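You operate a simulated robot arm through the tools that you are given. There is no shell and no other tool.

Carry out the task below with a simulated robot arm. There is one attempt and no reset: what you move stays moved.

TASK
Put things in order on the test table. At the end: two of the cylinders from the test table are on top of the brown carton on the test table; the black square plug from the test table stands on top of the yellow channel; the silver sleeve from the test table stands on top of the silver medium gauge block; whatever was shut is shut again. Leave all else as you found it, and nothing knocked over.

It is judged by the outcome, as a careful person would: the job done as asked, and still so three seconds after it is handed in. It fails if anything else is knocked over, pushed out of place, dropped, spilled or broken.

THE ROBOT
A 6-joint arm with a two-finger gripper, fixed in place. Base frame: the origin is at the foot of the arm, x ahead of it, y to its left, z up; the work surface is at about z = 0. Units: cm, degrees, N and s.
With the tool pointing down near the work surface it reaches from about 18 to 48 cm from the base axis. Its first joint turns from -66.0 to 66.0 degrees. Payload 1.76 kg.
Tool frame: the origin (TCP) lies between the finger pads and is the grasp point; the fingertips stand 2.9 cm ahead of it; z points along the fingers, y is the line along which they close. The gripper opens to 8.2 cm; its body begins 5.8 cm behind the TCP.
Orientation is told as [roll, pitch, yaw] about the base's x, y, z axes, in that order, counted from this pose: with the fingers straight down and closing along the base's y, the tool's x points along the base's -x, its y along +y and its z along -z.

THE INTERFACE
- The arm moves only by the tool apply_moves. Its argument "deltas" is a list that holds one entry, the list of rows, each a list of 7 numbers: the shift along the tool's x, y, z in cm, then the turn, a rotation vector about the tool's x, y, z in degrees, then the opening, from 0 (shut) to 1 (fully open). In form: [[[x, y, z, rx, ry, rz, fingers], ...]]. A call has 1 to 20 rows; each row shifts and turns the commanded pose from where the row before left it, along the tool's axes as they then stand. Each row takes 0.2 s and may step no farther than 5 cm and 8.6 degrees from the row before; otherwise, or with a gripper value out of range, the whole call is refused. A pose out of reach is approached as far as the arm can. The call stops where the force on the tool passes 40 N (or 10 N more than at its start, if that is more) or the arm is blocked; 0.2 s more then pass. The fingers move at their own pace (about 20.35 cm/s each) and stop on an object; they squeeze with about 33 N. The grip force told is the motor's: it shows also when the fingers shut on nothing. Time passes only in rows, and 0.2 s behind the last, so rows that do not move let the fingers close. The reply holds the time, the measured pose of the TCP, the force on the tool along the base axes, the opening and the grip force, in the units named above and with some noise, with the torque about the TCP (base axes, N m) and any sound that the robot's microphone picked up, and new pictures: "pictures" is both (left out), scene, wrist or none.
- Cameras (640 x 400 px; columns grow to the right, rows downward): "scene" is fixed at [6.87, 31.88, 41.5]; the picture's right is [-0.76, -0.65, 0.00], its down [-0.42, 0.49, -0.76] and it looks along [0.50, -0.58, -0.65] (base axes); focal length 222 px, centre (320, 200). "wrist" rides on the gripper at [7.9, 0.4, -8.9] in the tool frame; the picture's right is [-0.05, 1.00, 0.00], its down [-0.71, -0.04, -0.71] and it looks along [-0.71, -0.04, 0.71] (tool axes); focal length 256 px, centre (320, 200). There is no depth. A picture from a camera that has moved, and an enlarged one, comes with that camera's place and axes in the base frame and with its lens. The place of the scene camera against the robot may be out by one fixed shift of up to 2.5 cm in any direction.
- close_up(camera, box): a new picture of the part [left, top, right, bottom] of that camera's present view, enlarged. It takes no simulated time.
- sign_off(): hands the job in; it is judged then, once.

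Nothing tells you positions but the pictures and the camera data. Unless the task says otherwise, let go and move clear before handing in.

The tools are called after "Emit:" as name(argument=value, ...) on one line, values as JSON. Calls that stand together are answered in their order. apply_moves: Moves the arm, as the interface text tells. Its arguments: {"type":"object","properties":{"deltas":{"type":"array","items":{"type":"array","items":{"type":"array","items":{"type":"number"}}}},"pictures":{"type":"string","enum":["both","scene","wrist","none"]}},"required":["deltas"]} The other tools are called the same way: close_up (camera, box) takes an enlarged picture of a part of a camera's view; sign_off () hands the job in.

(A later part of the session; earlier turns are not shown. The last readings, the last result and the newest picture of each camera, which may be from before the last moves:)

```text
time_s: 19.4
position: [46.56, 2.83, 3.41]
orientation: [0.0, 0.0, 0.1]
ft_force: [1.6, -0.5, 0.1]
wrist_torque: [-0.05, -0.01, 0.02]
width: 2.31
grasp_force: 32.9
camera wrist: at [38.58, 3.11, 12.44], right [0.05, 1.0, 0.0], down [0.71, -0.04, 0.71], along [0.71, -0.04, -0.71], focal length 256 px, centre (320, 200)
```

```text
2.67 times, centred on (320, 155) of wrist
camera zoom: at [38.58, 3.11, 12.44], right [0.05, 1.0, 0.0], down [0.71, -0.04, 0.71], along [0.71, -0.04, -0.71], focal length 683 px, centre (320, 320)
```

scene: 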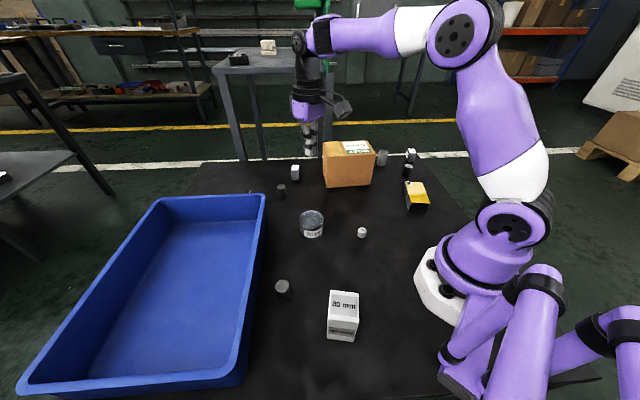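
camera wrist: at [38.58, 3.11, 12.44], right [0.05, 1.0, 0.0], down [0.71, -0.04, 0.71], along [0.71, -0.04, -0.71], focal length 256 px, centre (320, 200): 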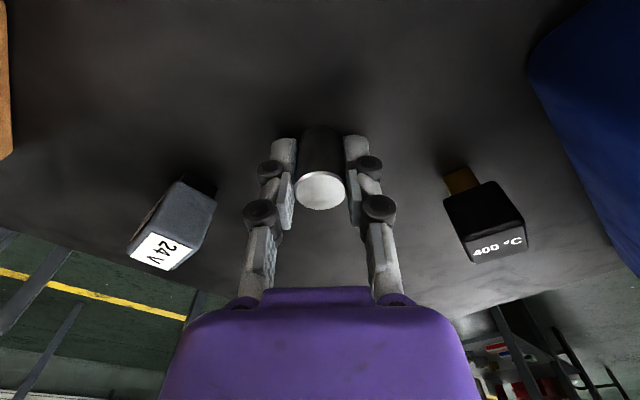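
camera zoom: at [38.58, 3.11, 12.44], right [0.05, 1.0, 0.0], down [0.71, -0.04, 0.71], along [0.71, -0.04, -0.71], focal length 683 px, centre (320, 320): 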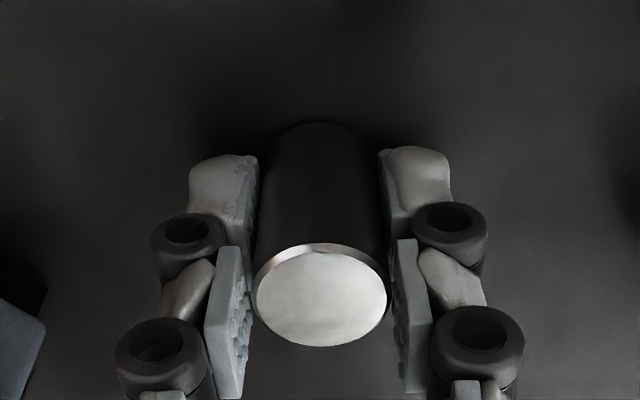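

Emit:
apply_moves(deltas=[[[0, 0, -0.1, 0, 0, 0, 0], [0, 0, -0.2, 0, 0, 0, 0], [0, 0, -0.3, 0, 0, 0, 0]]], pictures="wrist")

Emit:
close_up(camera="wrist", box=[220, 80, 420, 230])

```text
time_s: 20.2
position: [46.49, 2.66, 4.09]
orientation: [0.0, 0.0, 0.1]
ft_force: [0.0, -0.2, -1.3]
wrist_torque: [0.04, -0.02, -0.01]
width: 2.34
grasp_force: 33.2
camera wrist: at [38.61, 3.03, 13.05], right [0.05, 1.0, 0.0], down [0.71, -0.04, 0.71], along [0.71, -0.04, -0.71], focal length 256 px, centre (320, 200)
```

wrist: 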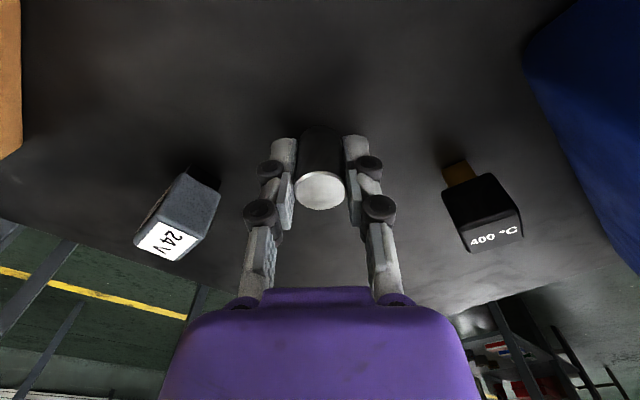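

```text
2.67 times, centred on (320, 155) of wrist
camera zoom: at [38.61, 3.03, 13.05], right [0.05, 1.0, 0.0], down [0.71, -0.04, 0.71], along [0.71, -0.04, -0.71], focal length 683 px, centre (320, 320)
```

zoom: 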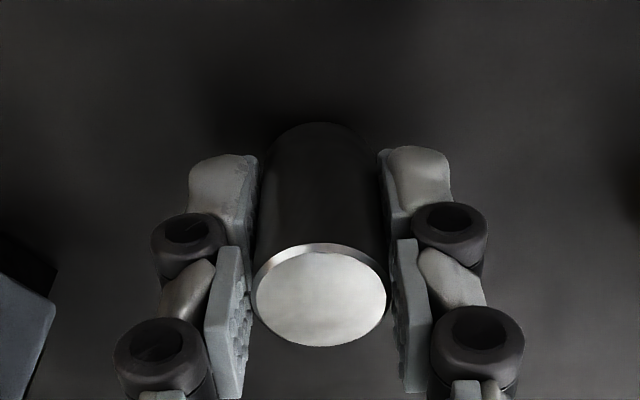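

This time the cylinder is coming up with the gripper. I'll keep lifting gently.

Emit:
apply_moves(deltas=[[[0, 0, -0.4, 0, 0, 0, 0], [0, 0, -0.5, 0, 0, 0, 0], [0, 0, -0.6, 0, 0, 0, 0], [0.1, 0, -0.7, 0, 0, 0, 0], [0.3, 0, -0.7, 0, 0, 0, 0], [0.4, 0, -0.7, 0, 0, 0, 0], [0.5, 0, -0.7, 0, 0, 0, 0], [0.5, 0, -0.7, 0, 0, 0, 0], [0.5, 0, -0.7, 0, 0, 0, 0], [0.5, 0, -0.7, 0, 0, 0, 0], [0.4, 0, -0.4, 0, 0, 0, 0], [0.2, 0, -0.2, 0, 0, 0, 0]]], pictures="wrist")

```text
time_s: 22.8
position: [43.13, 2.65, 10.91]
orientation: [0.0, 0.1, 0.1]
ft_force: [0.0, -0.3, -1.0]
wrist_torque: [0.0, 0.01, 0.02]
width: 2.3
grasp_force: 33.3
camera wrist: at [35.21, 3.03, 19.97], right [0.05, 1.0, 0.0], down [0.71, -0.04, 0.71], along [0.71, -0.04, -0.71], focal length 256 px, centre (320, 200)
```

wrist: 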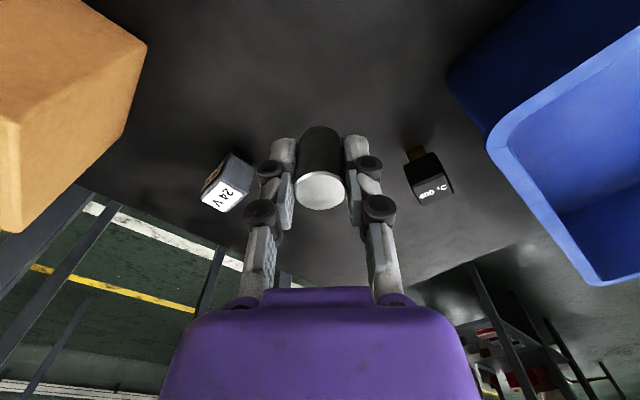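

Emit:
apply_moves(deltas=[[[0.3, 0, -0.5, 0, 0, 0, 0], [0.4, 0, -0.8, 0, 0, 0, 0], [0.5, 0, -1.0, 0, 0, 0, 0], [0.5, 0, -1.0, 0, 0, 0, 0], [0.5, -0.2, -1.0, 0, 0, 0, 0], [0.5, -0.4, -1.0, 0, 0, 0, 0], [0.4, -0.6, -0.8, 0, 0, 0, 0], [0.1, -1.0, -0.4, 0, 0, 0, 0], [0, -1.4, -0.2, 0, 0, 0, 0], [0, -1.6, 0, 0, 0, 0, 0], [0, -1.6, 0, 0, 0, 0, 0], [0, -1.6, 0, 0, 0, 0, 0], [0, -1.6, 0, 0, 0, 0, 0], [0, -1.6, 0, 0, 0, 0, 0], [0, -1.6, 0, 0, 0, 0, 0], [0, -1.6, 0, 0, 0, 0, 0], [0, -1.2, 0, 0, 0, 0, 0], [0, -0.6, 0, 0, 0, 0, 0], [0, -0.3, 0, 0, 0, 0, 0]]], pictures="both")

```text
time_s: 26.8
position: [39.98, -14.33, 17.75]
orientation: [0.1, 0.0, 0.1]
ft_force: [0.3, 0.4, -1.1]
wrist_torque: [-0.01, 0.0, -0.04]
width: 2.31
grasp_force: 33.3
camera wrist: at [32.04, -13.91, 26.73], right [0.05, 1.0, 0.0], down [0.71, -0.04, 0.71], along [0.71, -0.04, -0.71], focal length 256 px, centre (320, 200)
```

scene: 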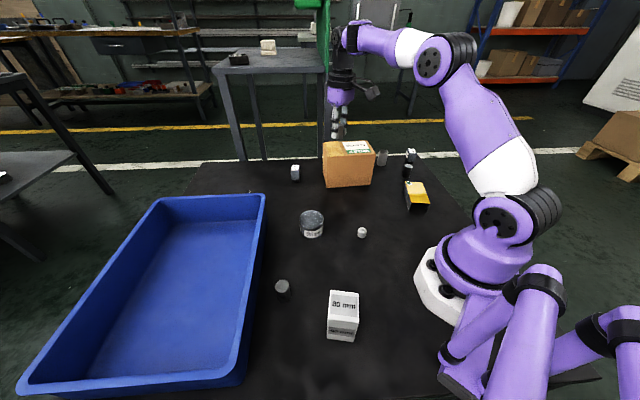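
wrist: 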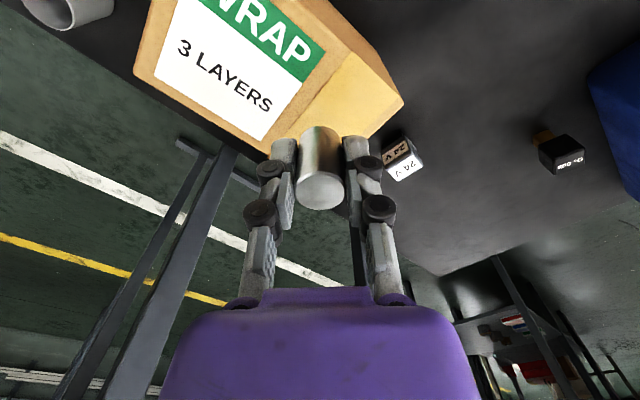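

Emit:
close_up(camera="wrist", box=[120, 0, 430, 200])

Emit:
close_up(camera="scene", box=[290, 100, 410, 200])

```text
2.00 times, centred on (275, 100) of wrist
camera zoom: at [32.04, -13.91, 26.73], right [0.05, 1.0, 0.0], down [0.71, -0.04, 0.71], along [0.71, -0.04, -0.71], focal length 512 px, centre (410, 400)
```

zoom: 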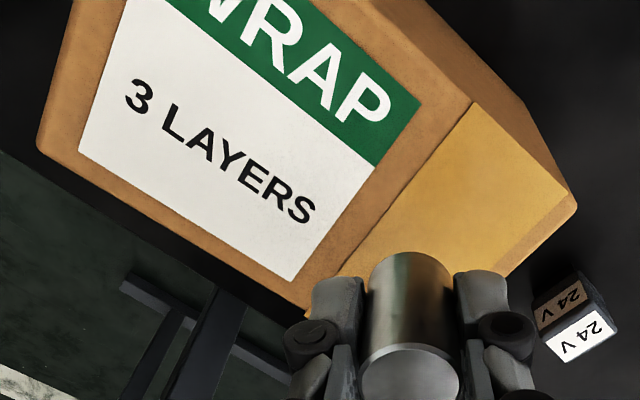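

```text
4.00 times, centred on (350, 150) of scene
camera zoom: at [6.87, 31.88, 41.5], right [-0.76, -0.65, 0.0], down [-0.42, 0.49, -0.76], along [0.5, -0.58, -0.65], focal length 889 px, centre (200, 400)
```

zoom: 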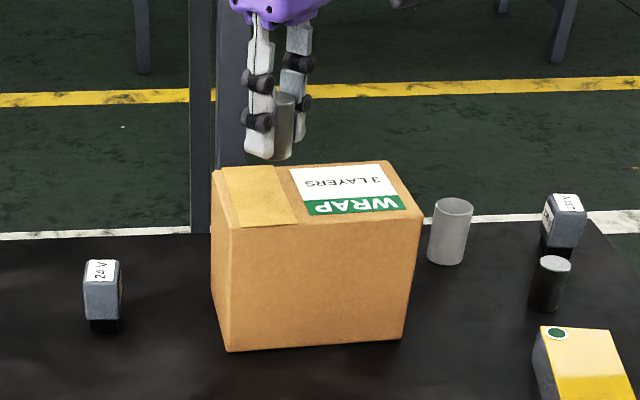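

Emit:
apply_moves(deltas=[[[0, 0, 0.5, 0, 0, 0, 0], [0, 0, 0.8, 0, 0, 0, 0], [0, 0, 0.8, 0, 0, 0, 0], [0, 0, 0.5, 0, 0, 0, 0], [0, 0, 0.3, 0, 0, 0, 0], [0, 0, 0.2, 0, 0, 0, 0]]], pictures="both")

Emit:
close_up(camera="scene", box=[310, 110, 380, 170])

```text
time_s: 28.2
position: [39.98, -14.23, 14.49]
orientation: [0.0, 0.0, 0.1]
ft_force: [-0.4, -0.5, -0.5]
wrist_torque: [0.0, -0.02, -0.02]
width: 2.29
grasp_force: 32.8
camera wrist: at [32.06, -13.97, 23.53], right [0.05, 1.0, 0.0], down [0.71, -0.04, 0.71], along [0.71, -0.04, -0.71], focal length 256 px, centre (320, 200)
```

scene: 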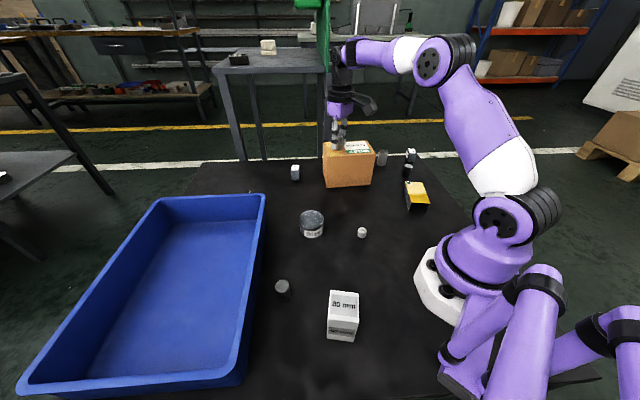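
wrist: 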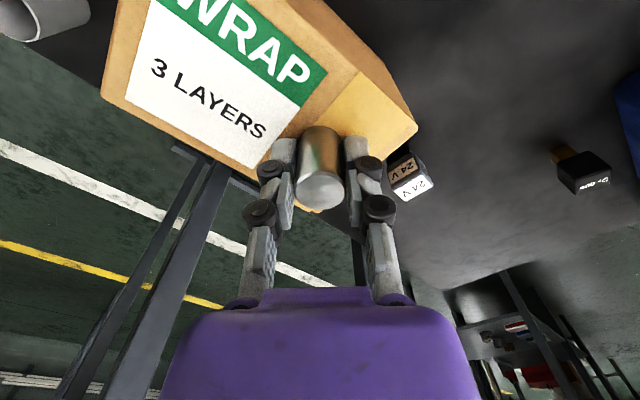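

```text
6.67 times, centred on (345, 140) of scene
camera zoom: at [6.87, 31.88, 41.5], right [-0.76, -0.65, 0.0], down [-0.42, 0.49, -0.76], along [0.5, -0.58, -0.65], focal length 1482 px, centre (153, 600)
```

zoom: 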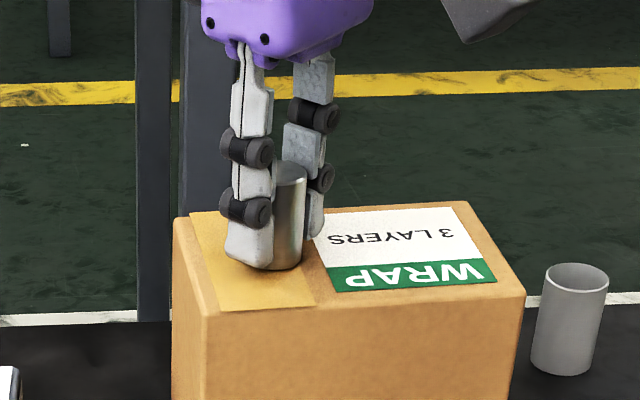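

Emit:
apply_moves(deltas=[[[0, 0, 0.15, 0, 0, 0, 0], [0, 0, 0.15, 0, 0, 0, 0], [0, 0, 0, 0, 0, 0, 0]]], pictures="none")

```text
time_s: 29.0
position: [40.13, -14.12, 14.29]
orientation: [-0.1, -0.2, 0.1]
ft_force: [-4.8, -3.9, 20.4]
wrist_torque: [-0.11, 0.2, -0.01]
width: 2.33
grasp_force: 32.9
```

Contact with the carton top at a TCP height of about 14.3. I'll ease off the pressure slightly before letting go.

Emit:
apply_moves(deltas=[[[0, 0, -0.1, 0, 0, 0, 0], [0, 0, 0, 0, 0, 0, 0]]], pictures="none")

```text
time_s: 29.6
position: [40.08, -14.34, 14.35]
orientation: [-0.2, 0.0, 0.1]
ft_force: [5.0, -3.7, 11.5]
wrist_torque: [-0.14, -0.17, 0.02]
width: 2.33
grasp_force: 32.9
```

Emit:
apply_moves(deltas=[[[0, 0, -0.07, 0, 0, 0, 0], [0, 0, 0, 0, 0, 0, 0]]], pictures="none")

```text
time_s: 30.2
position: [39.94, -14.23, 14.42]
orientation: [0.0, 0.2, 0.2]
ft_force: [0.0, 0.2, -0.6]
wrist_torque: [0.01, 0.03, 0.01]
width: 2.3
grasp_force: 32.9
```

Emit:
apply_moves(deltas=[[[0, 0, 0, 0, 0, 0, 0.32], [0, 0, 0, 0, 0, 0, 0.4], [0, 0, 0, 0, 0, 0, 0.5], [0, 0, 0, 0, 0, 0, 0.5]]], pictures="both")

Emit:
close_up(camera="scene", box=[310, 110, 380, 170])

```text
time_s: 31.2
position: [40.06, -14.28, 14.55]
orientation: [0.1, 0.0, 0.1]
ft_force: [0.6, -0.5, 0.3]
wrist_torque: [-0.01, 0.01, 0.02]
width: 4.11
grasp_force: 0.0
camera wrist: at [32.07, -13.92, 23.44], right [0.05, 1.0, 0.0], down [0.71, -0.04, 0.71], along [0.71, -0.04, -0.71], focal length 256 px, centre (320, 200)
```

scene: 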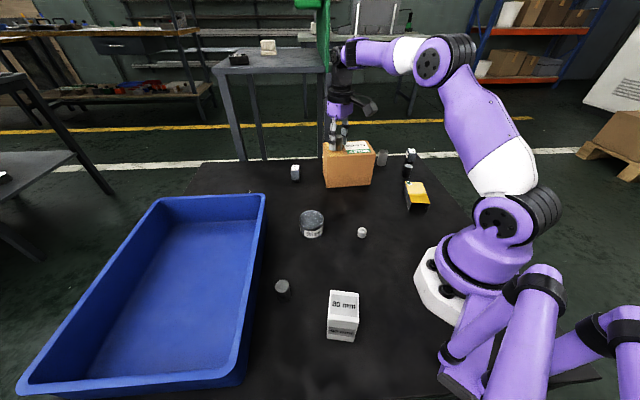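
wrist: 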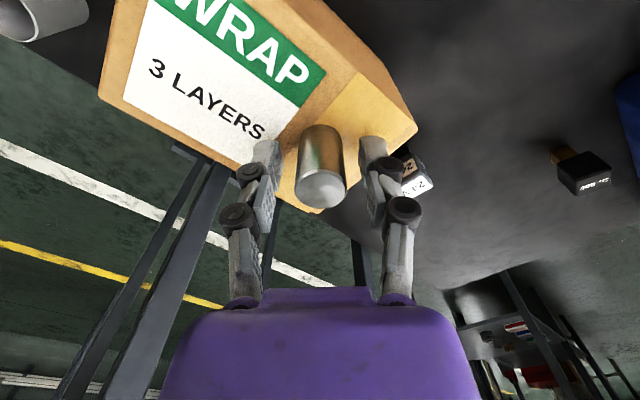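

```text
6.67 times, centred on (345, 140) of scene
camera zoom: at [6.87, 31.88, 41.5], right [-0.76, -0.65, 0.0], down [-0.42, 0.49, -0.76], along [0.5, -0.58, -0.65], focal length 1482 px, centre (153, 600)
```

zoom: 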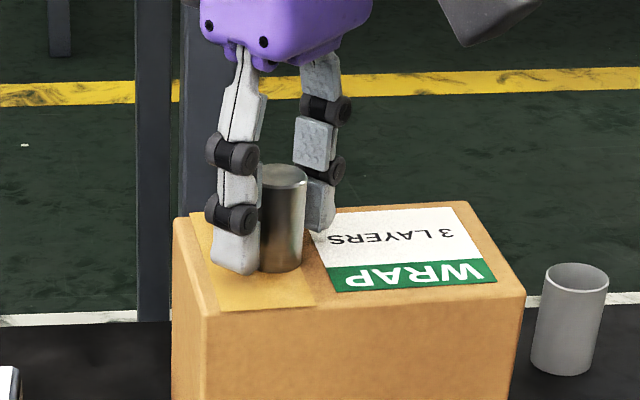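

The first cylinder is standing on the carton. I'll retreat upward and move over to look at cylinder B, the yellow channel and the tube.

Emit:
apply_moves(deltas=[[[0, 0, -0.5, 0, 0, 0, 0.5], [0, 0, -1.5, 0, 0, 0, 0.5], [0, 0, -2.0, 0, 0, 0, 0.5], [0.3, 0, -1.5, 0, 0, 0, 0.5], [3.3, -1.95, 0, 0, 0, 0, 0.5], [3.3, -1.95, 0, 0, 0, 0, 0.5], [3.3, -1.95, 0, 0, 0, 0, 0.5], [3.3, -1.95, 0, 0, 0, 0, 0.5], [3.3, -1.95, 0, 0, 0, 0, 0.5], [3.3, -1.95, 0, 0, 0, 0, 0.5], [0, 0, 0, 0, 0, 7.5, 0.8], [0, 0, 0, 0, 0, 7.5, 0.8], [0, 0, 0, 0, 0, 7.5, 0.8], [0, 0, 0, 0, 0, 7.5, 0.8], [0, 0, 0, 0, 0, 7.5, 0.8], [0, 0, 0, 0, 0, 7.5, 0.8], [0, 0, 0, 0, 0, 7.5, 0.8], [0, 0, 0, 0, 0, 0, 0.8]]], pictures="both")

```text
time_s: 35.0
position: [19.87, -25.97, 19.82]
orientation: [0.0, 0.1, -52.5]
ft_force: [-0.7, -0.1, 0.0]
wrist_torque: [0.01, -0.02, -0.02]
width: 6.55
grasp_force: 0.1
camera wrist: at [15.39, -19.54, 28.93], right [0.82, 0.57, 0.0], down [0.4, -0.58, 0.71], along [0.4, -0.58, -0.71], focal length 256 px, centre (320, 200)
```

scene: 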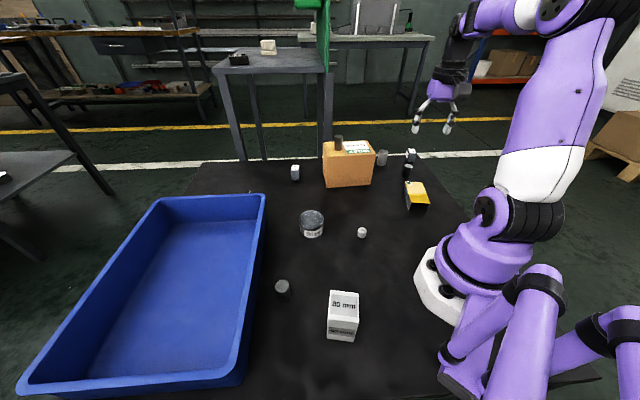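
wrist: 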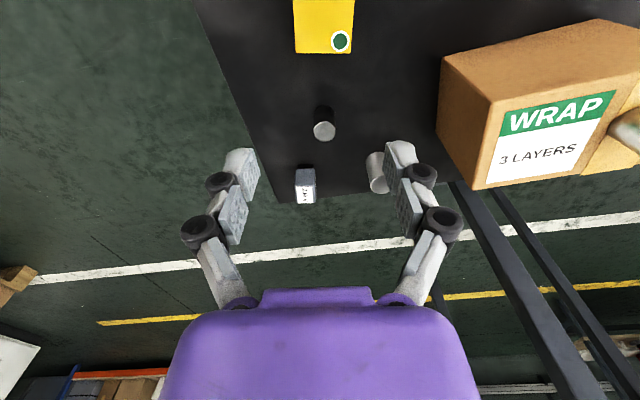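

Emit:
close_up(camera="wrist", box=[280, 0, 400, 80])

Emit:
close_up(camera="wrist", box=[280, 90, 420, 210])

```text
5.00 times, centred on (340, 40) of wrist
camera zoom: at [15.39, -19.54, 28.93], right [0.82, 0.57, 0.0], down [0.4, -0.58, 0.71], along [0.4, -0.58, -0.71], focal length 1280 px, centre (220, 1000)
```

zoom: 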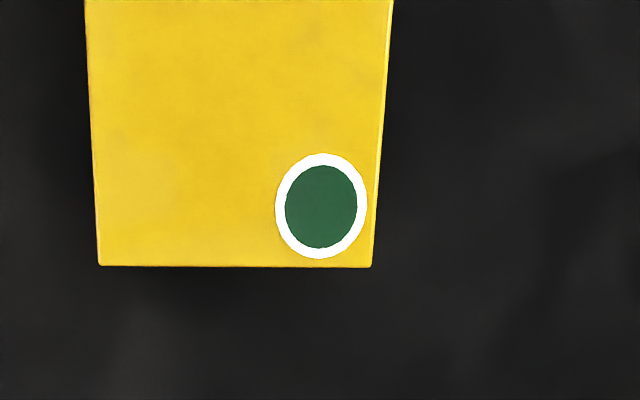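

```text
3.33 times, centred on (350, 150) of wrist
camera zoom: at [15.39, -19.54, 28.93], right [0.82, 0.57, 0.0], down [0.4, -0.58, 0.71], along [0.4, -0.58, -0.71], focal length 853 px, centre (220, 367)
```

zoom: 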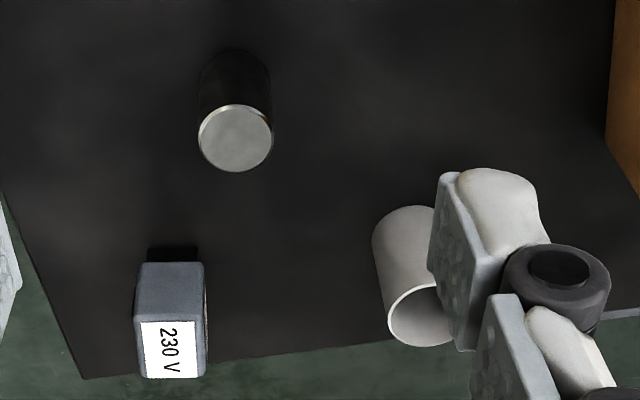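

Cylinder B is at about [24.05, -31.15]. The channel's top is about 2.85 cm high, centred near [17, -21]. I'll move above cylinder B.

Emit:
apply_moves(deltas=[[[-1.66, 0.04, 2.95, 0, 0, 0, 0.57], [-1.66, 0.04, 2.95, 0, 0, 0, 0.57], [-1.66, 0.04, 2.95, 0, 0, 0, 0.57], [-1.66, 0.04, 2.95, 0, 0, 0, 0.57], [0, 0, 0, 0, 0, 0, 0.57]]], pictures="wrist")

Emit:
close_up(camera="wrist", box=[220, 80, 420, 230])

```text
time_s: 36.2
position: [24.1, -31.06, 8.18]
orientation: [0.0, -0.1, -52.4]
ft_force: [-0.2, 0.5, -0.2]
wrist_torque: [0.0, -0.02, -0.02]
width: 4.68
grasp_force: 0.1
camera wrist: at [19.67, -24.62, 17.24], right [0.82, 0.57, 0.0], down [0.4, -0.58, 0.71], along [0.4, -0.58, -0.71], focal length 256 px, centre (320, 200)
```

wrist: 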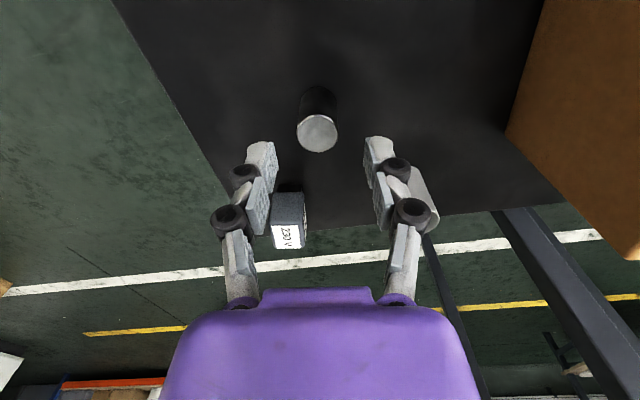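

```text
2.67 times, centred on (320, 155) of wrist
camera zoom: at [19.67, -24.62, 17.24], right [0.82, 0.57, 0.0], down [0.4, -0.58, 0.71], along [0.4, -0.58, -0.71], focal length 683 px, centre (320, 320)
```

zoom: 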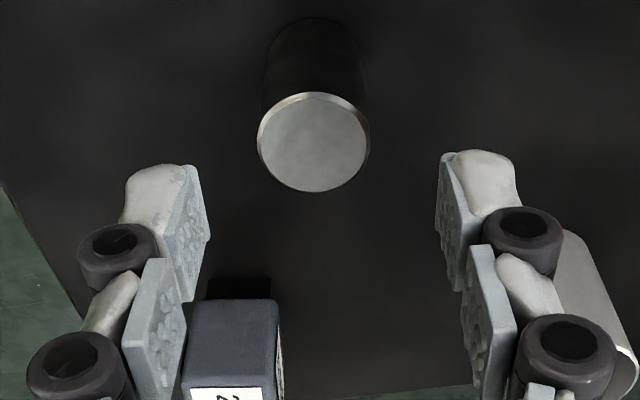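

Emit:
apply_moves(deltas=[[[-0.05, -0.1, 1.25, 0, 0, 0, 0.57], [0, 0, 1.25, 0, 0, 0, 0.57], [0, 0, 1.25, 0, 0, 0, 0.57], [0, 0, 1.15, 0, 0, 0, 0.57], [0, 0, 0, 0, 0, 0, 0.57], [0, 0, 0, 0, 0, 0, 0], [0, 0, 0, 0, 0, 0, 0], [0, 0, 0, 0, 0, 0, 0], [0, 0, 0, 0, 0, 0, 0]]], pictures="wrist")

```text
time_s: 38.2
position: [24.17, -31.22, 3.32]
orientation: [0.0, -0.1, -52.4]
ft_force: [1.0, -2.8, 4.6]
wrist_torque: [-0.1, 0.0, -0.01]
width: 2.43
grasp_force: 32.7
camera wrist: at [19.63, -24.73, 12.34], right [0.82, 0.57, 0.0], down [0.4, -0.58, 0.71], along [0.4, -0.58, -0.71], focal length 256 px, centre (320, 200)
```

wrist: 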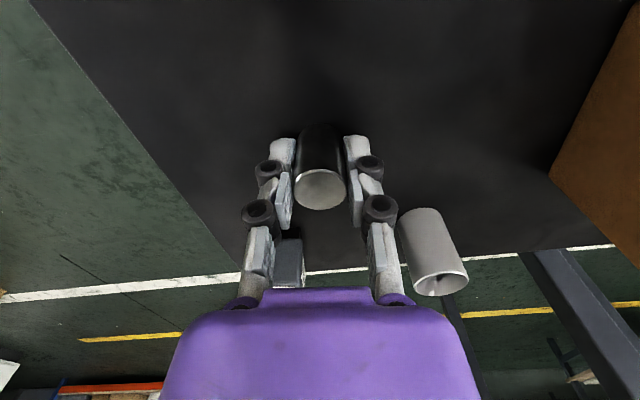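

Emit:
apply_moves(deltas=[[[0, 0, -0.1, 0, 0, 0, 0], [0, 0, -0.2, 0, 0, 0, 0], [0, 0, -0.3, 0, 0, 0, 0], [0, 0, -0.4, 0, 0, 0, 0], [0, 0, -0.3, 0, 0, 0, 0]]], pictures="wrist")

```text
time_s: 39.4
position: [24.12, -31.28, 4.65]
orientation: [0.0, 0.0, -52.4]
ft_force: [0.7, -1.5, -1.2]
wrist_torque: [0.0, -0.01, 0.01]
width: 2.45
grasp_force: 32.9
camera wrist: at [19.64, -24.81, 13.61], right [0.82, 0.57, 0.0], down [0.4, -0.58, 0.71], along [0.4, -0.58, -0.71], focal length 256 px, centre (320, 200)
```

wrist: 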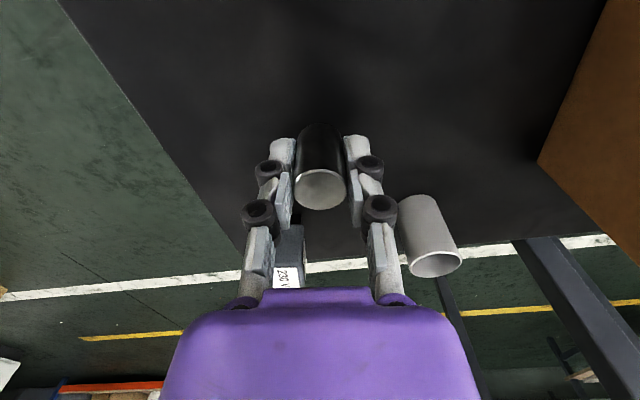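

Emit:
apply_moves(deltas=[[[0, 0, -0.4, 0, 0, 0, 0], [0, 0, -0.6, 0, 0, 0, 0], [0, 0, -0.8, 0, 0, 0, 0], [0, 0, -0.9, 0, 0, 0, 0], [0, 0, -0.9, 0, 0, 0, 0], [0, 0, -0.9, 0, 0, 0, 0], [0, 0, -0.9, 0, 0, 0, 0], [0, 0, -0.9, 0, 0, 0, 0], [0, 0, -0.9, 0, 0, 0, 0], [0, 0, -0.9, 0, 0, 0, 0], [0, 0, -0.9, 0, 0, 0, 0], [0, 0, -0.9, 0, 0, 0, 0], [0, 0, -0.9, 0, 0, 0, 0], [0, 0, -0.9, 0, 0, 0, 0], [0, 0, -0.8, 0, 0, 0, 0], [0, 0, -0.6, 0, 0, 0, 0], [0, 0, -0.4, 0, 0, 0, 0], [0, 0, -0.2, 0, 0, 0, 0]]], pictures="wrist")

```text
time_s: 43.2
position: [24.03, -31.33, 18.37]
orientation: [-0.1, 0.0, -52.4]
ft_force: [-0.4, 0.0, -1.4]
wrist_torque: [0.0, 0.01, -0.02]
width: 2.43
grasp_force: 32.9
camera wrist: at [19.5, -24.76, 27.3], right [0.82, 0.57, 0.0], down [0.4, -0.58, 0.71], along [0.4, -0.58, -0.71], focal length 256 px, centre (320, 200)
```

wrist: 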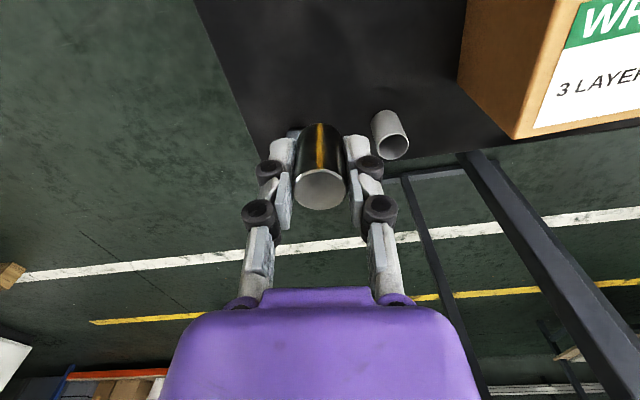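

Emit:
apply_moves(deltas=[[[0.09, 0.6, 0, 0, 0, 0, 0], [0.15, 1.0, 0, 0, 0, 0, 0], [0.223, 1.45, 0, 0, 0, 0, 0], [0.223, 1.45, 0, 0, 0, 0, 0], [0.223, 1.45, 0, 0, 0, 0, 0], [0.223, 1.45, 0, 0, 0, 0, 0], [0.223, 1.45, 0, 0, 0, 0, 0], [0.223, 1.45, 0, 0, 0, 0, 0], [0.223, 1.45, 0, 0, 0, 0, 0], [0.223, 1.45, 0, 0, 0, 0, 0], [0.223, 1.45, 0, 0, 0, 0, 0], [0.15, 0.95, 0, 0, 0, 0, 0], [0.08, 0.5, 0, 0, 0, 0, 0], [0.03, 0.2, 0, 0, 0, 0, 0], [0, 0, 0, 0, 0, 0, 0]]], pictures="both")

Emit:
close_up(camera="scene", box=[310, 100, 400, 170])

```text
time_s: 46.4
position: [35.34, -19.27, 18.25]
orientation: [0.0, 0.0, -52.4]
ft_force: [0.8, -0.1, -1.9]
wrist_torque: [-0.03, 0.0, -0.03]
width: 2.41
grasp_force: 32.6
camera wrist: at [30.9, -12.91, 27.23], right [0.82, 0.57, 0.0], down [0.4, -0.58, 0.71], along [0.4, -0.58, -0.71], focal length 256 px, centre (320, 200)
```

scene: 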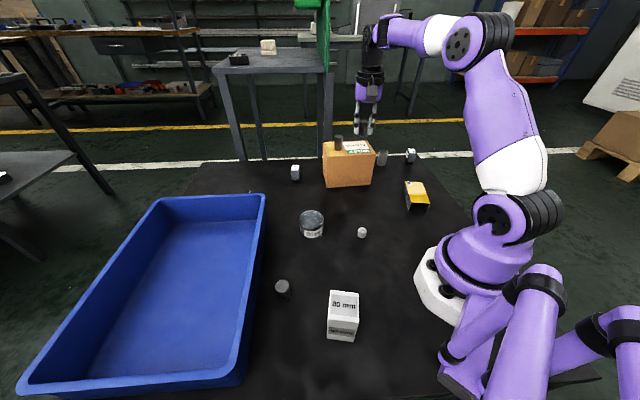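
wrist: 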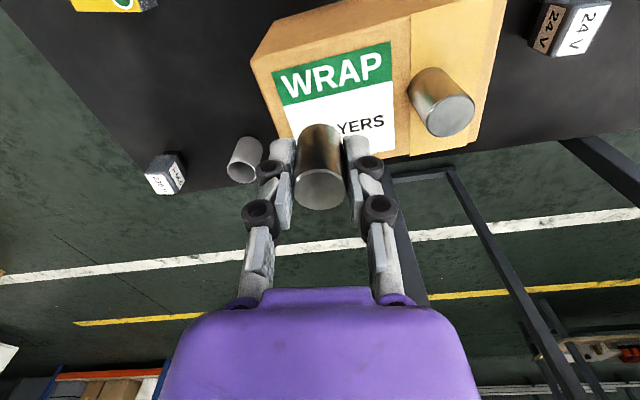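

```text
5.71 times, centred on (355, 135) of scene
camera zoom: at [6.87, 31.88, 41.5], right [-0.76, -0.65, 0.0], down [-0.42, 0.49, -0.76], along [0.5, -0.58, -0.65], focal length 1270 px, centre (120, 571)
```

zoom: 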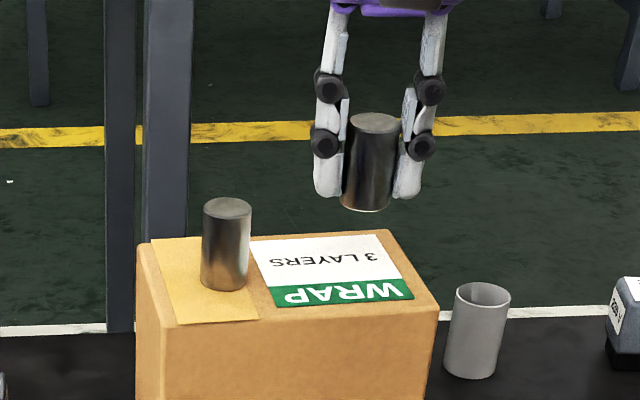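

Emit:
apply_moves(deltas=[[[0, 0, 0.4, 0, 0, 0, 0], [0, 0, 0.7, 0, 0, 0, 0], [0, 0, 0.8, 0, 0, 0, 0], [0, 0, 0.8, 0, 0, 0, 0], [0, 0, 0.5, 0, 0, 0, 0], [0, 0, 0.3, 0, 0, 0, 0], [0, 0, 0.1, 0, 0, 0, 0], [0, 0, 0, 0, 0, 0, 0]]], pictures="none")

```text
time_s: 48.2
position: [35.58, -19.32, 14.6]
orientation: [-0.1, 0.0, -52.4]
ft_force: [-0.3, 0.0, -1.5]
wrist_torque: [-0.01, -0.03, 0.02]
width: 2.41
grasp_force: 33.2
```

Emit:
apply_moves(deltas=[[[0, 0, 0.1, 0, 0, 0, 0], [0, 0, 0.05, 0, 0, 0, 0]]], pictures="none")

```text
time_s: 48.8
position: [35.55, -19.51, 14.51]
orientation: [0.1, 0.0, -52.4]
ft_force: [-0.8, 0.1, -1.0]
wrist_torque: [0.0, 0.0, 0.01]
width: 2.41
grasp_force: 33.1
```

Emit:
apply_moves(deltas=[[[0, 0, 0.08, 0, 0, 0, 0], [0, 0, 0, 0, 0, 0, 0]]], pictures="none")

```text
time_s: 49.4
position: [35.58, -19.43, 14.37]
orientation: [0.0, 0.0, -52.4]
ft_force: [-0.5, -0.5, -1.3]
wrist_torque: [0.03, 0.02, 0.0]
width: 2.42
grasp_force: 32.5
```

Emit:
apply_moves(deltas=[[[0, 0, 0.08, 0, 0, 0, 0], [0, 0, 0, 0, 0, 0, 0]]], pictures="none")

```text
time_s: 50.0
position: [35.48, -19.29, 14.3]
orientation: [0.0, 0.0, -52.4]
ft_force: [0.2, 0.6, 0.4]
wrist_torque: [0.01, 0.04, 0.05]
width: 2.41
grasp_force: 32.6
```

The cylinder is just touching the carton top, so I'll release it with a small opening.

Emit:
apply_moves(deltas=[[[0, 0, 0, 0, 0, 0, 0.32], [0, 0, 0, 0, 0, 0, 0.37], [0, 0, 0, 0, 0, 0, 0.43], [0, 0, 0, 0, 0, 0, 0.43]]], pictures="both")

Emit:
close_up(camera="scene", box=[310, 100, 400, 170])

```text
time_s: 51.0
position: [35.44, -19.37, 14.52]
orientation: [0.0, -0.2, -52.4]
ft_force: [0.4, 1.1, -0.3]
wrist_torque: [0.0, -0.02, 0.03]
width: 3.52
grasp_force: 0.0
camera wrist: at [30.98, -12.88, 23.34], right [0.82, 0.57, 0.0], down [0.4, -0.58, 0.71], along [0.4, -0.58, -0.71], focal length 256 px, centre (320, 200)
```

scene: 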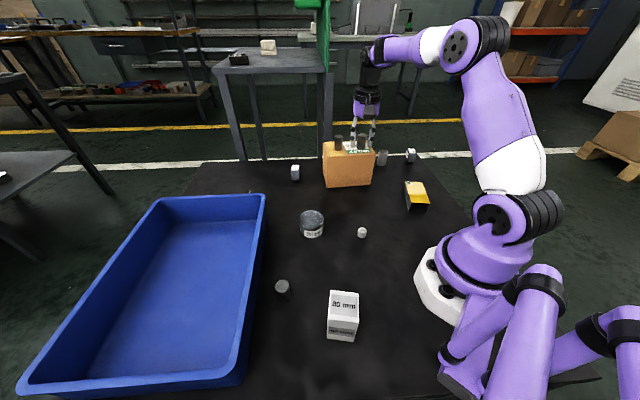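
wrist: 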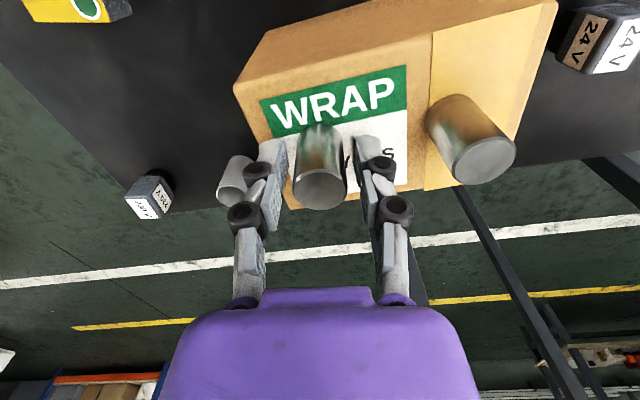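

```text
5.71 times, centred on (355, 135) of scene
camera zoom: at [6.87, 31.88, 41.5], right [-0.76, -0.65, 0.0], down [-0.42, 0.49, -0.76], along [0.5, -0.58, -0.65], focal length 1270 px, centre (120, 571)
```

zoom: 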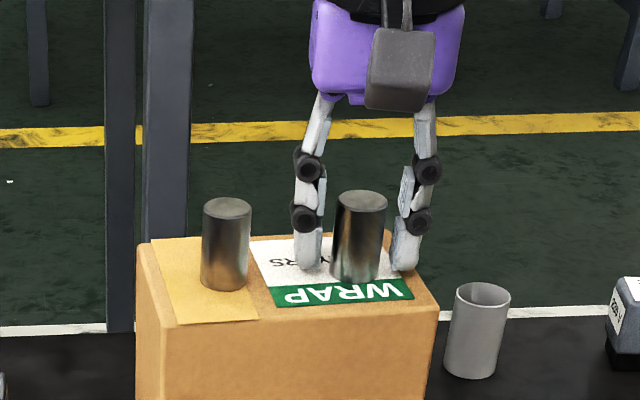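

Both cylinders are standing on the carton. I'll back off upward and get a good look at the tube (silver sleeve).

Emit:
apply_moves(deltas=[[[0, 0, -0.5, 0, 0, 0, 0.43], [0, 0, -1.5, 0, 0, 0, 0.43], [0, 0, -2.0, 0, 0, 0, 0.43], [0, 0, -1.5, 0, 0, 0, 0.43], [1.22, -3.01, 0, 0, 0, 0, 0.43], [1.22, -3.01, 0, 0, 0, 0, 0.43], [1.22, -3.01, 0, 0, 0, 0, 0.9], [0, 0, 0, 0, 0, -7, 0.9], [0, 0, 0, 0, 0, 0, 0.9]]], pictures="both")

Emit:
close_up(camera="wrist", box=[260, 100, 400, 220])

Emit:
close_up(camera="scene", box=[310, 100, 400, 170])

```text
time_s: 53.0
position: [26.04, -21.75, 19.84]
orientation: [0.0, 0.0, -45.3]
ft_force: [-0.5, 0.7, 0.2]
wrist_torque: [0.01, -0.03, -0.03]
width: 7.35
grasp_force: 0.1
camera wrist: at [20.81, -15.98, 28.86], right [0.75, 0.66, 0.0], down [0.47, -0.53, 0.71], along [0.47, -0.53, -0.71], focal length 256 px, centre (320, 200)
```

scene: 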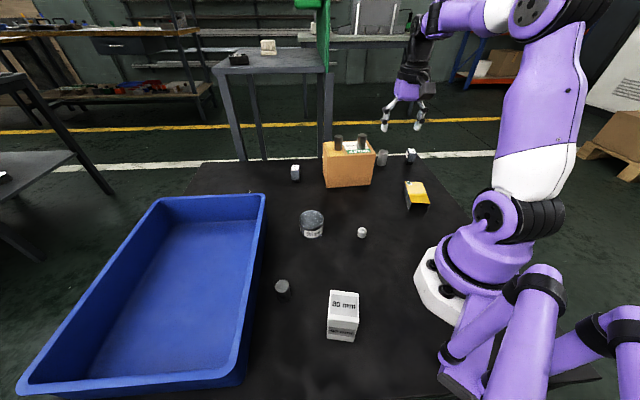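
wrist: 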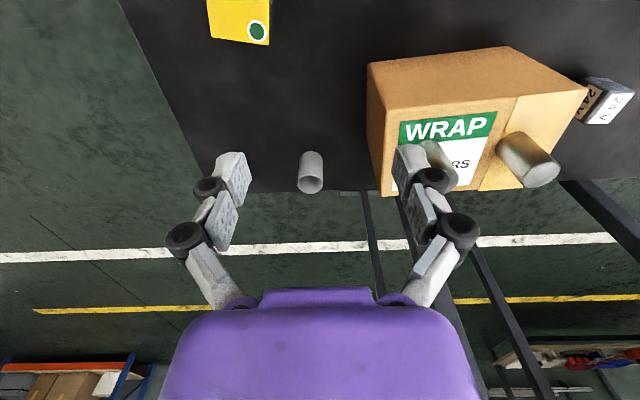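

```text
3.33 times, centred on (330, 160) of wrist
camera zoom: at [20.81, -15.98, 28.86], right [0.75, 0.66, 0.0], down [0.47, -0.53, 0.71], along [0.47, -0.53, -0.71], focal length 853 px, centre (287, 333)
```

zoom: 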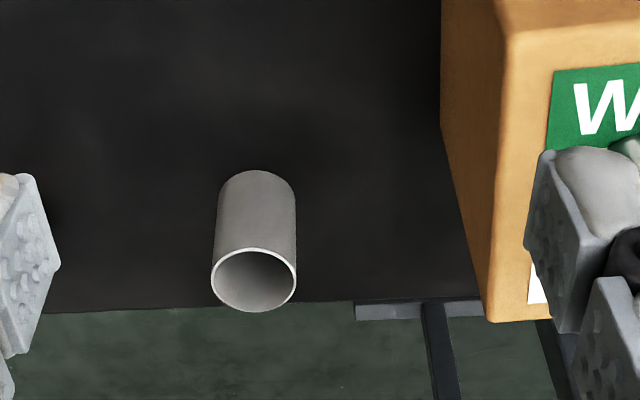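

```text
5.71 times, centred on (355, 135) of scene
camera zoom: at [6.87, 31.88, 41.5], right [-0.76, -0.65, 0.0], down [-0.42, 0.49, -0.76], along [0.5, -0.58, -0.65], focal length 1270 px, centre (120, 571)
```

zoom: 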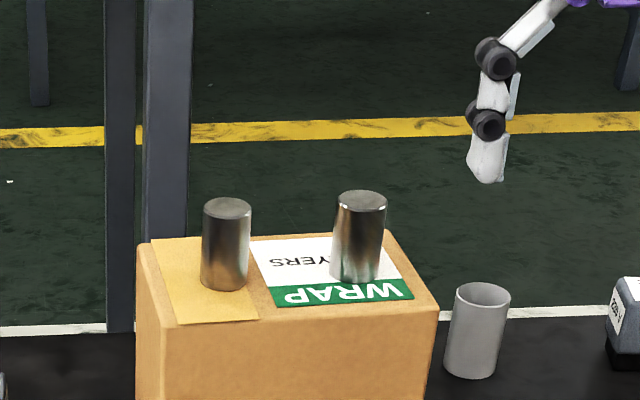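

The tube is centred at about [34.0, -32.65], 3.15 cm wide and 4.95 cm tall. It sits near the reach limit, so I'll come down on the near side and slide outward with the fingers straddling it.

Emit:
apply_moves(deltas=[[[0, 0, 0, 0, 0, -1.5, 0.63], [-1.93, -0.46, 2.17, 0, 0, 0, 0.63], [-1.93, -0.46, 2.17, 0, 0, 0, 0.63], [-1.93, -0.46, 2.17, 0, 0, 0, 0.63], [-1.93, -0.46, 2.17, 0, 0, 0, 0.63], [-1.93, -0.46, 2.17, 0, 0, 0, 0.63], [0, 0, 0, 0, 0, 0, 0.63]]], pictures="both")

Emit:
close_up(camera="wrist", box=[220, 80, 420, 230])

```text
time_s: 54.6
position: [31.54, -30.33, 9.03]
orientation: [0.0, 0.0, -43.8]
ft_force: [0.8, 0.3, -0.2]
wrist_torque: [-0.02, 0.01, 0.02]
width: 5.15
grasp_force: 0.2
camera wrist: at [26.07, -24.57, 17.96], right [0.73, 0.68, 0.0], down [0.48, -0.52, 0.71], along [0.48, -0.52, -0.71], focal length 256 px, centre (320, 200)
```

scene: 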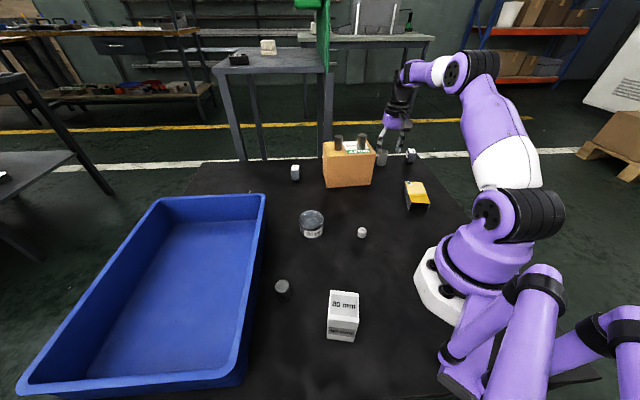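
wrist: 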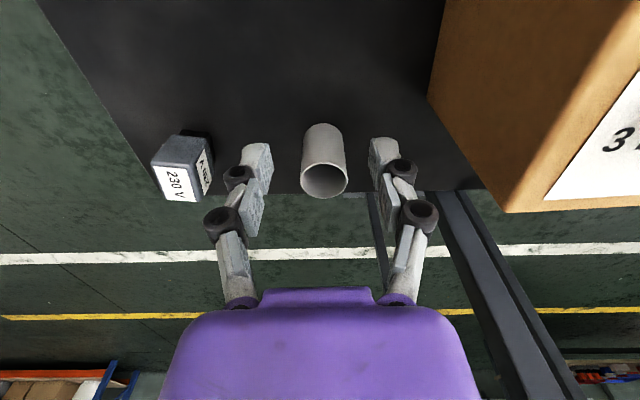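

```text
2.67 times, centred on (320, 155) of wrist
camera zoom: at [26.07, -24.57, 17.96], right [0.73, 0.68, 0.0], down [0.48, -0.52, 0.71], along [0.48, -0.52, -0.71], focal length 683 px, centre (320, 320)
```

zoom: 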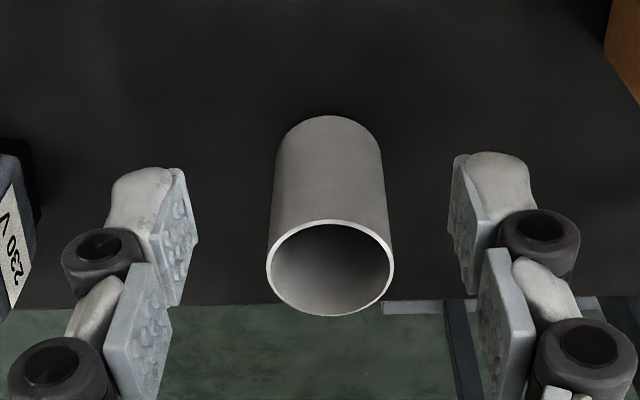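

Emit:
apply_moves(deltas=[[[0, 0.07, 1.4, 0, 0, 0, 0.63], [0, 0, 1.4, 0, 0, 0, 0.63], [0, 0, 1.4, 0, 0, 0, 0.63], [0, 0, 1.2, 0, 0, 0, 0.63], [-0.8, 0, 0, 0, 0, 0, 0.63], [-0.9, 0, 0, 0, 0, 0, 0.63], [-0.9, 0, 0, 0, 0, 0, 0.63], [-0.68, 0, 0, 0, 0, 0, 0.63], [0, 0, 0, 0, 0, 0, 0.63]]], pictures="wrist")

Emit:
close_up(camera="wrist", box=[220, 80, 420, 230])

```text
time_s: 56.6
position: [33.79, -32.56, 3.6]
orientation: [0.0, -0.1, -43.9]
ft_force: [-0.6, 0.4, -0.5]
wrist_torque: [0.04, 0.01, 0.02]
width: 5.17
grasp_force: 0.0
camera wrist: at [28.39, -26.79, 12.62], right [0.73, 0.68, 0.0], down [0.48, -0.52, 0.71], along [0.48, -0.52, -0.71], focal length 256 px, centre (320, 200)
```

wrist: 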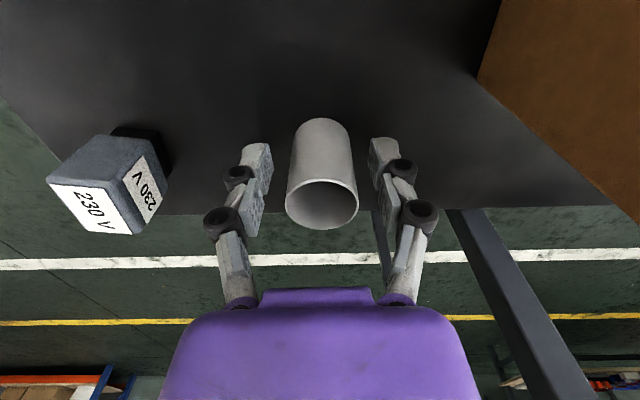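

```text
2.67 times, centred on (320, 155) of wrist
camera zoom: at [28.39, -26.79, 12.62], right [0.73, 0.68, 0.0], down [0.48, -0.52, 0.71], along [0.48, -0.52, -0.71], focal length 683 px, centre (320, 320)
```

zoom: 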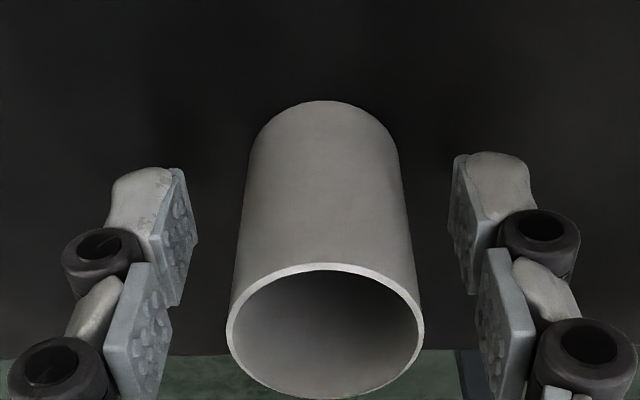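

Emit:
apply_moves(deltas=[[[-0.08, 0, 0, 0, 0, 0, 0.5], [0, 0, 0, 0, 0, 0, 0], [0, 0, 0, 0, 0, 0, 0], [0, 0, 0, 0, 0, 0, 0], [0, 0, -0.1, 0, 0, 0, 0], [0, 0, -0.2, 0, 0, 0, 0], [0, 0, -0.3, 0, 0, 0, 0], [0, 0, -0.3, 0, 0, 0, 0]]], pictures="wrist")

Emit:
close_up(camera="wrist", box=[220, 80, 420, 230])

```text
time_s: 58.4
position: [33.89, -32.6, 4.42]
orientation: [0.0, 0.0, -43.9]
ft_force: [0.6, 0.6, 0.0]
wrist_torque: [0.0, 0.0, -0.01]
width: 3.04
grasp_force: 33.6
camera wrist: at [28.5, -26.81, 13.51], right [0.73, 0.68, 0.0], down [0.48, -0.52, 0.71], along [0.48, -0.52, -0.71], focal length 256 px, centre (320, 200)
```

wrist: 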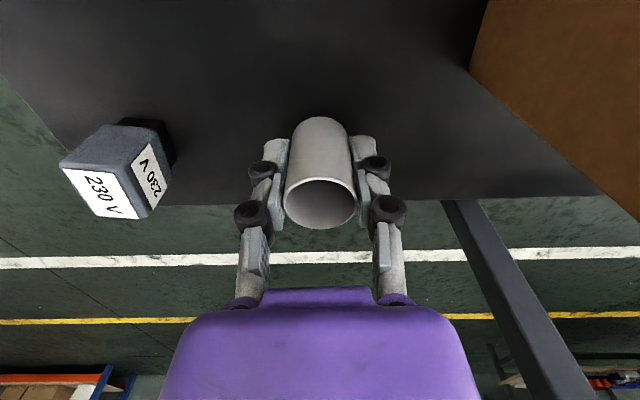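

```text
2.67 times, centred on (320, 155) of wrist
camera zoom: at [28.5, -26.81, 13.51], right [0.73, 0.68, 0.0], down [0.48, -0.52, 0.71], along [0.48, -0.52, -0.71], focal length 683 px, centre (320, 320)
```

zoom: 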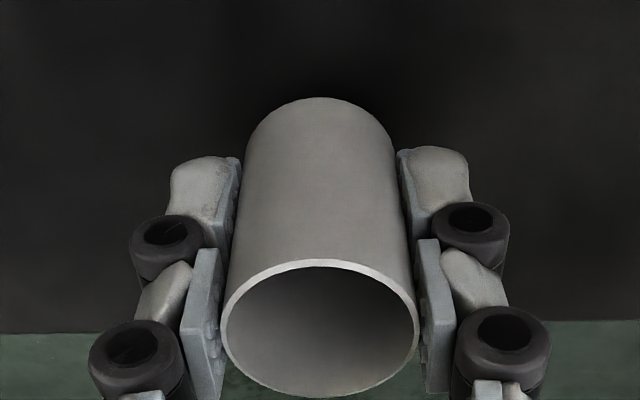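

Emit:
apply_moves(deltas=[[[0, 0, -0.4, 0, 0, 0, 0], [0.1, 0, -0.6, 0, 0, 0, 0], [0.2, 0, -0.8, 0, 0, 0, 0], [0.3, 0, -0.9, 0, 0, 0, 0], [0.4, 0, -0.9, 0, 0, 0, 0], [0.5, 0, -0.9, 0, 0, 0, 0], [0.5, 0, -0.9, 0, 0, 0, 0], [0.5, 0, -0.9, 0, 0, 0, 0], [0.5, 0, -0.9, 0, 0, 0, 0], [0.6, 0, -0.9, 0, 0, 0, 0], [0.6, 0, -0.9, 0, 0, 0, 0], [0.6, 0, -0.9, 0, 0, 0, 0], [0.6, 0, -0.9, 0, 0, 0, 0], [0.6, 0, -0.9, 0, 0, 0, 0], [0.6, 0, -0.9, 0, 0, 0, 0], [0.6, 0, -0.9, 0, 0, 0, 0], [0.6, 0, -0.9, 0, 0, 0, 0], [0.5, 0, -0.7, 0, 0, 0, 0], [0.3, 0, -0.4, 0, 0, 0, 0], [0.1, 0, -0.2, 0, 0, 0, 0]]], pictures="both")

```text
time_s: 62.6
position: [27.6, -26.44, 20.24]
orientation: [0.0, 0.0, -43.9]
ft_force: [0.6, 1.0, -0.2]
wrist_torque: [-0.03, -0.02, 0.02]
width: 3.0
grasp_force: 33.1
camera wrist: at [22.27, -20.79, 29.22], right [0.73, 0.68, 0.0], down [0.48, -0.52, 0.71], along [0.48, -0.52, -0.71], focal length 256 px, centre (320, 200)
```

scene: 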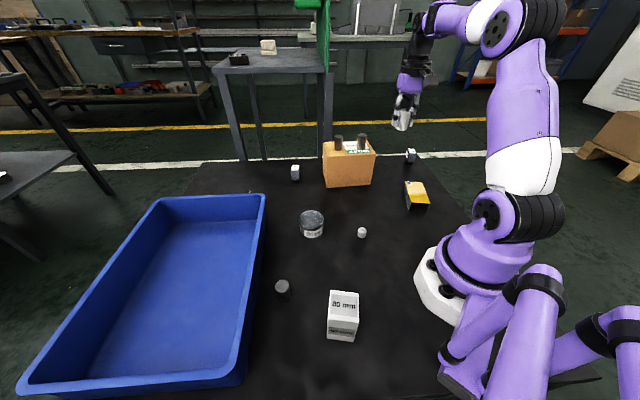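
wrist: 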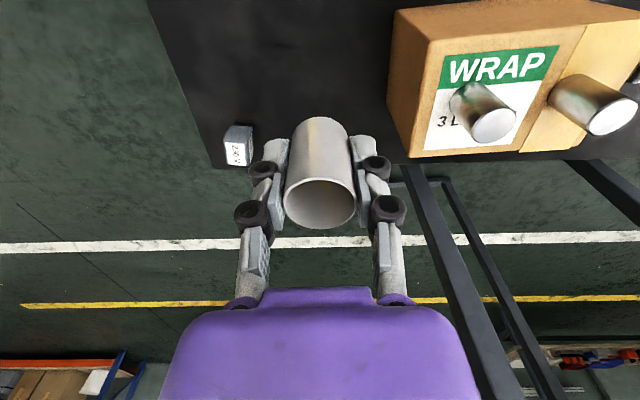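

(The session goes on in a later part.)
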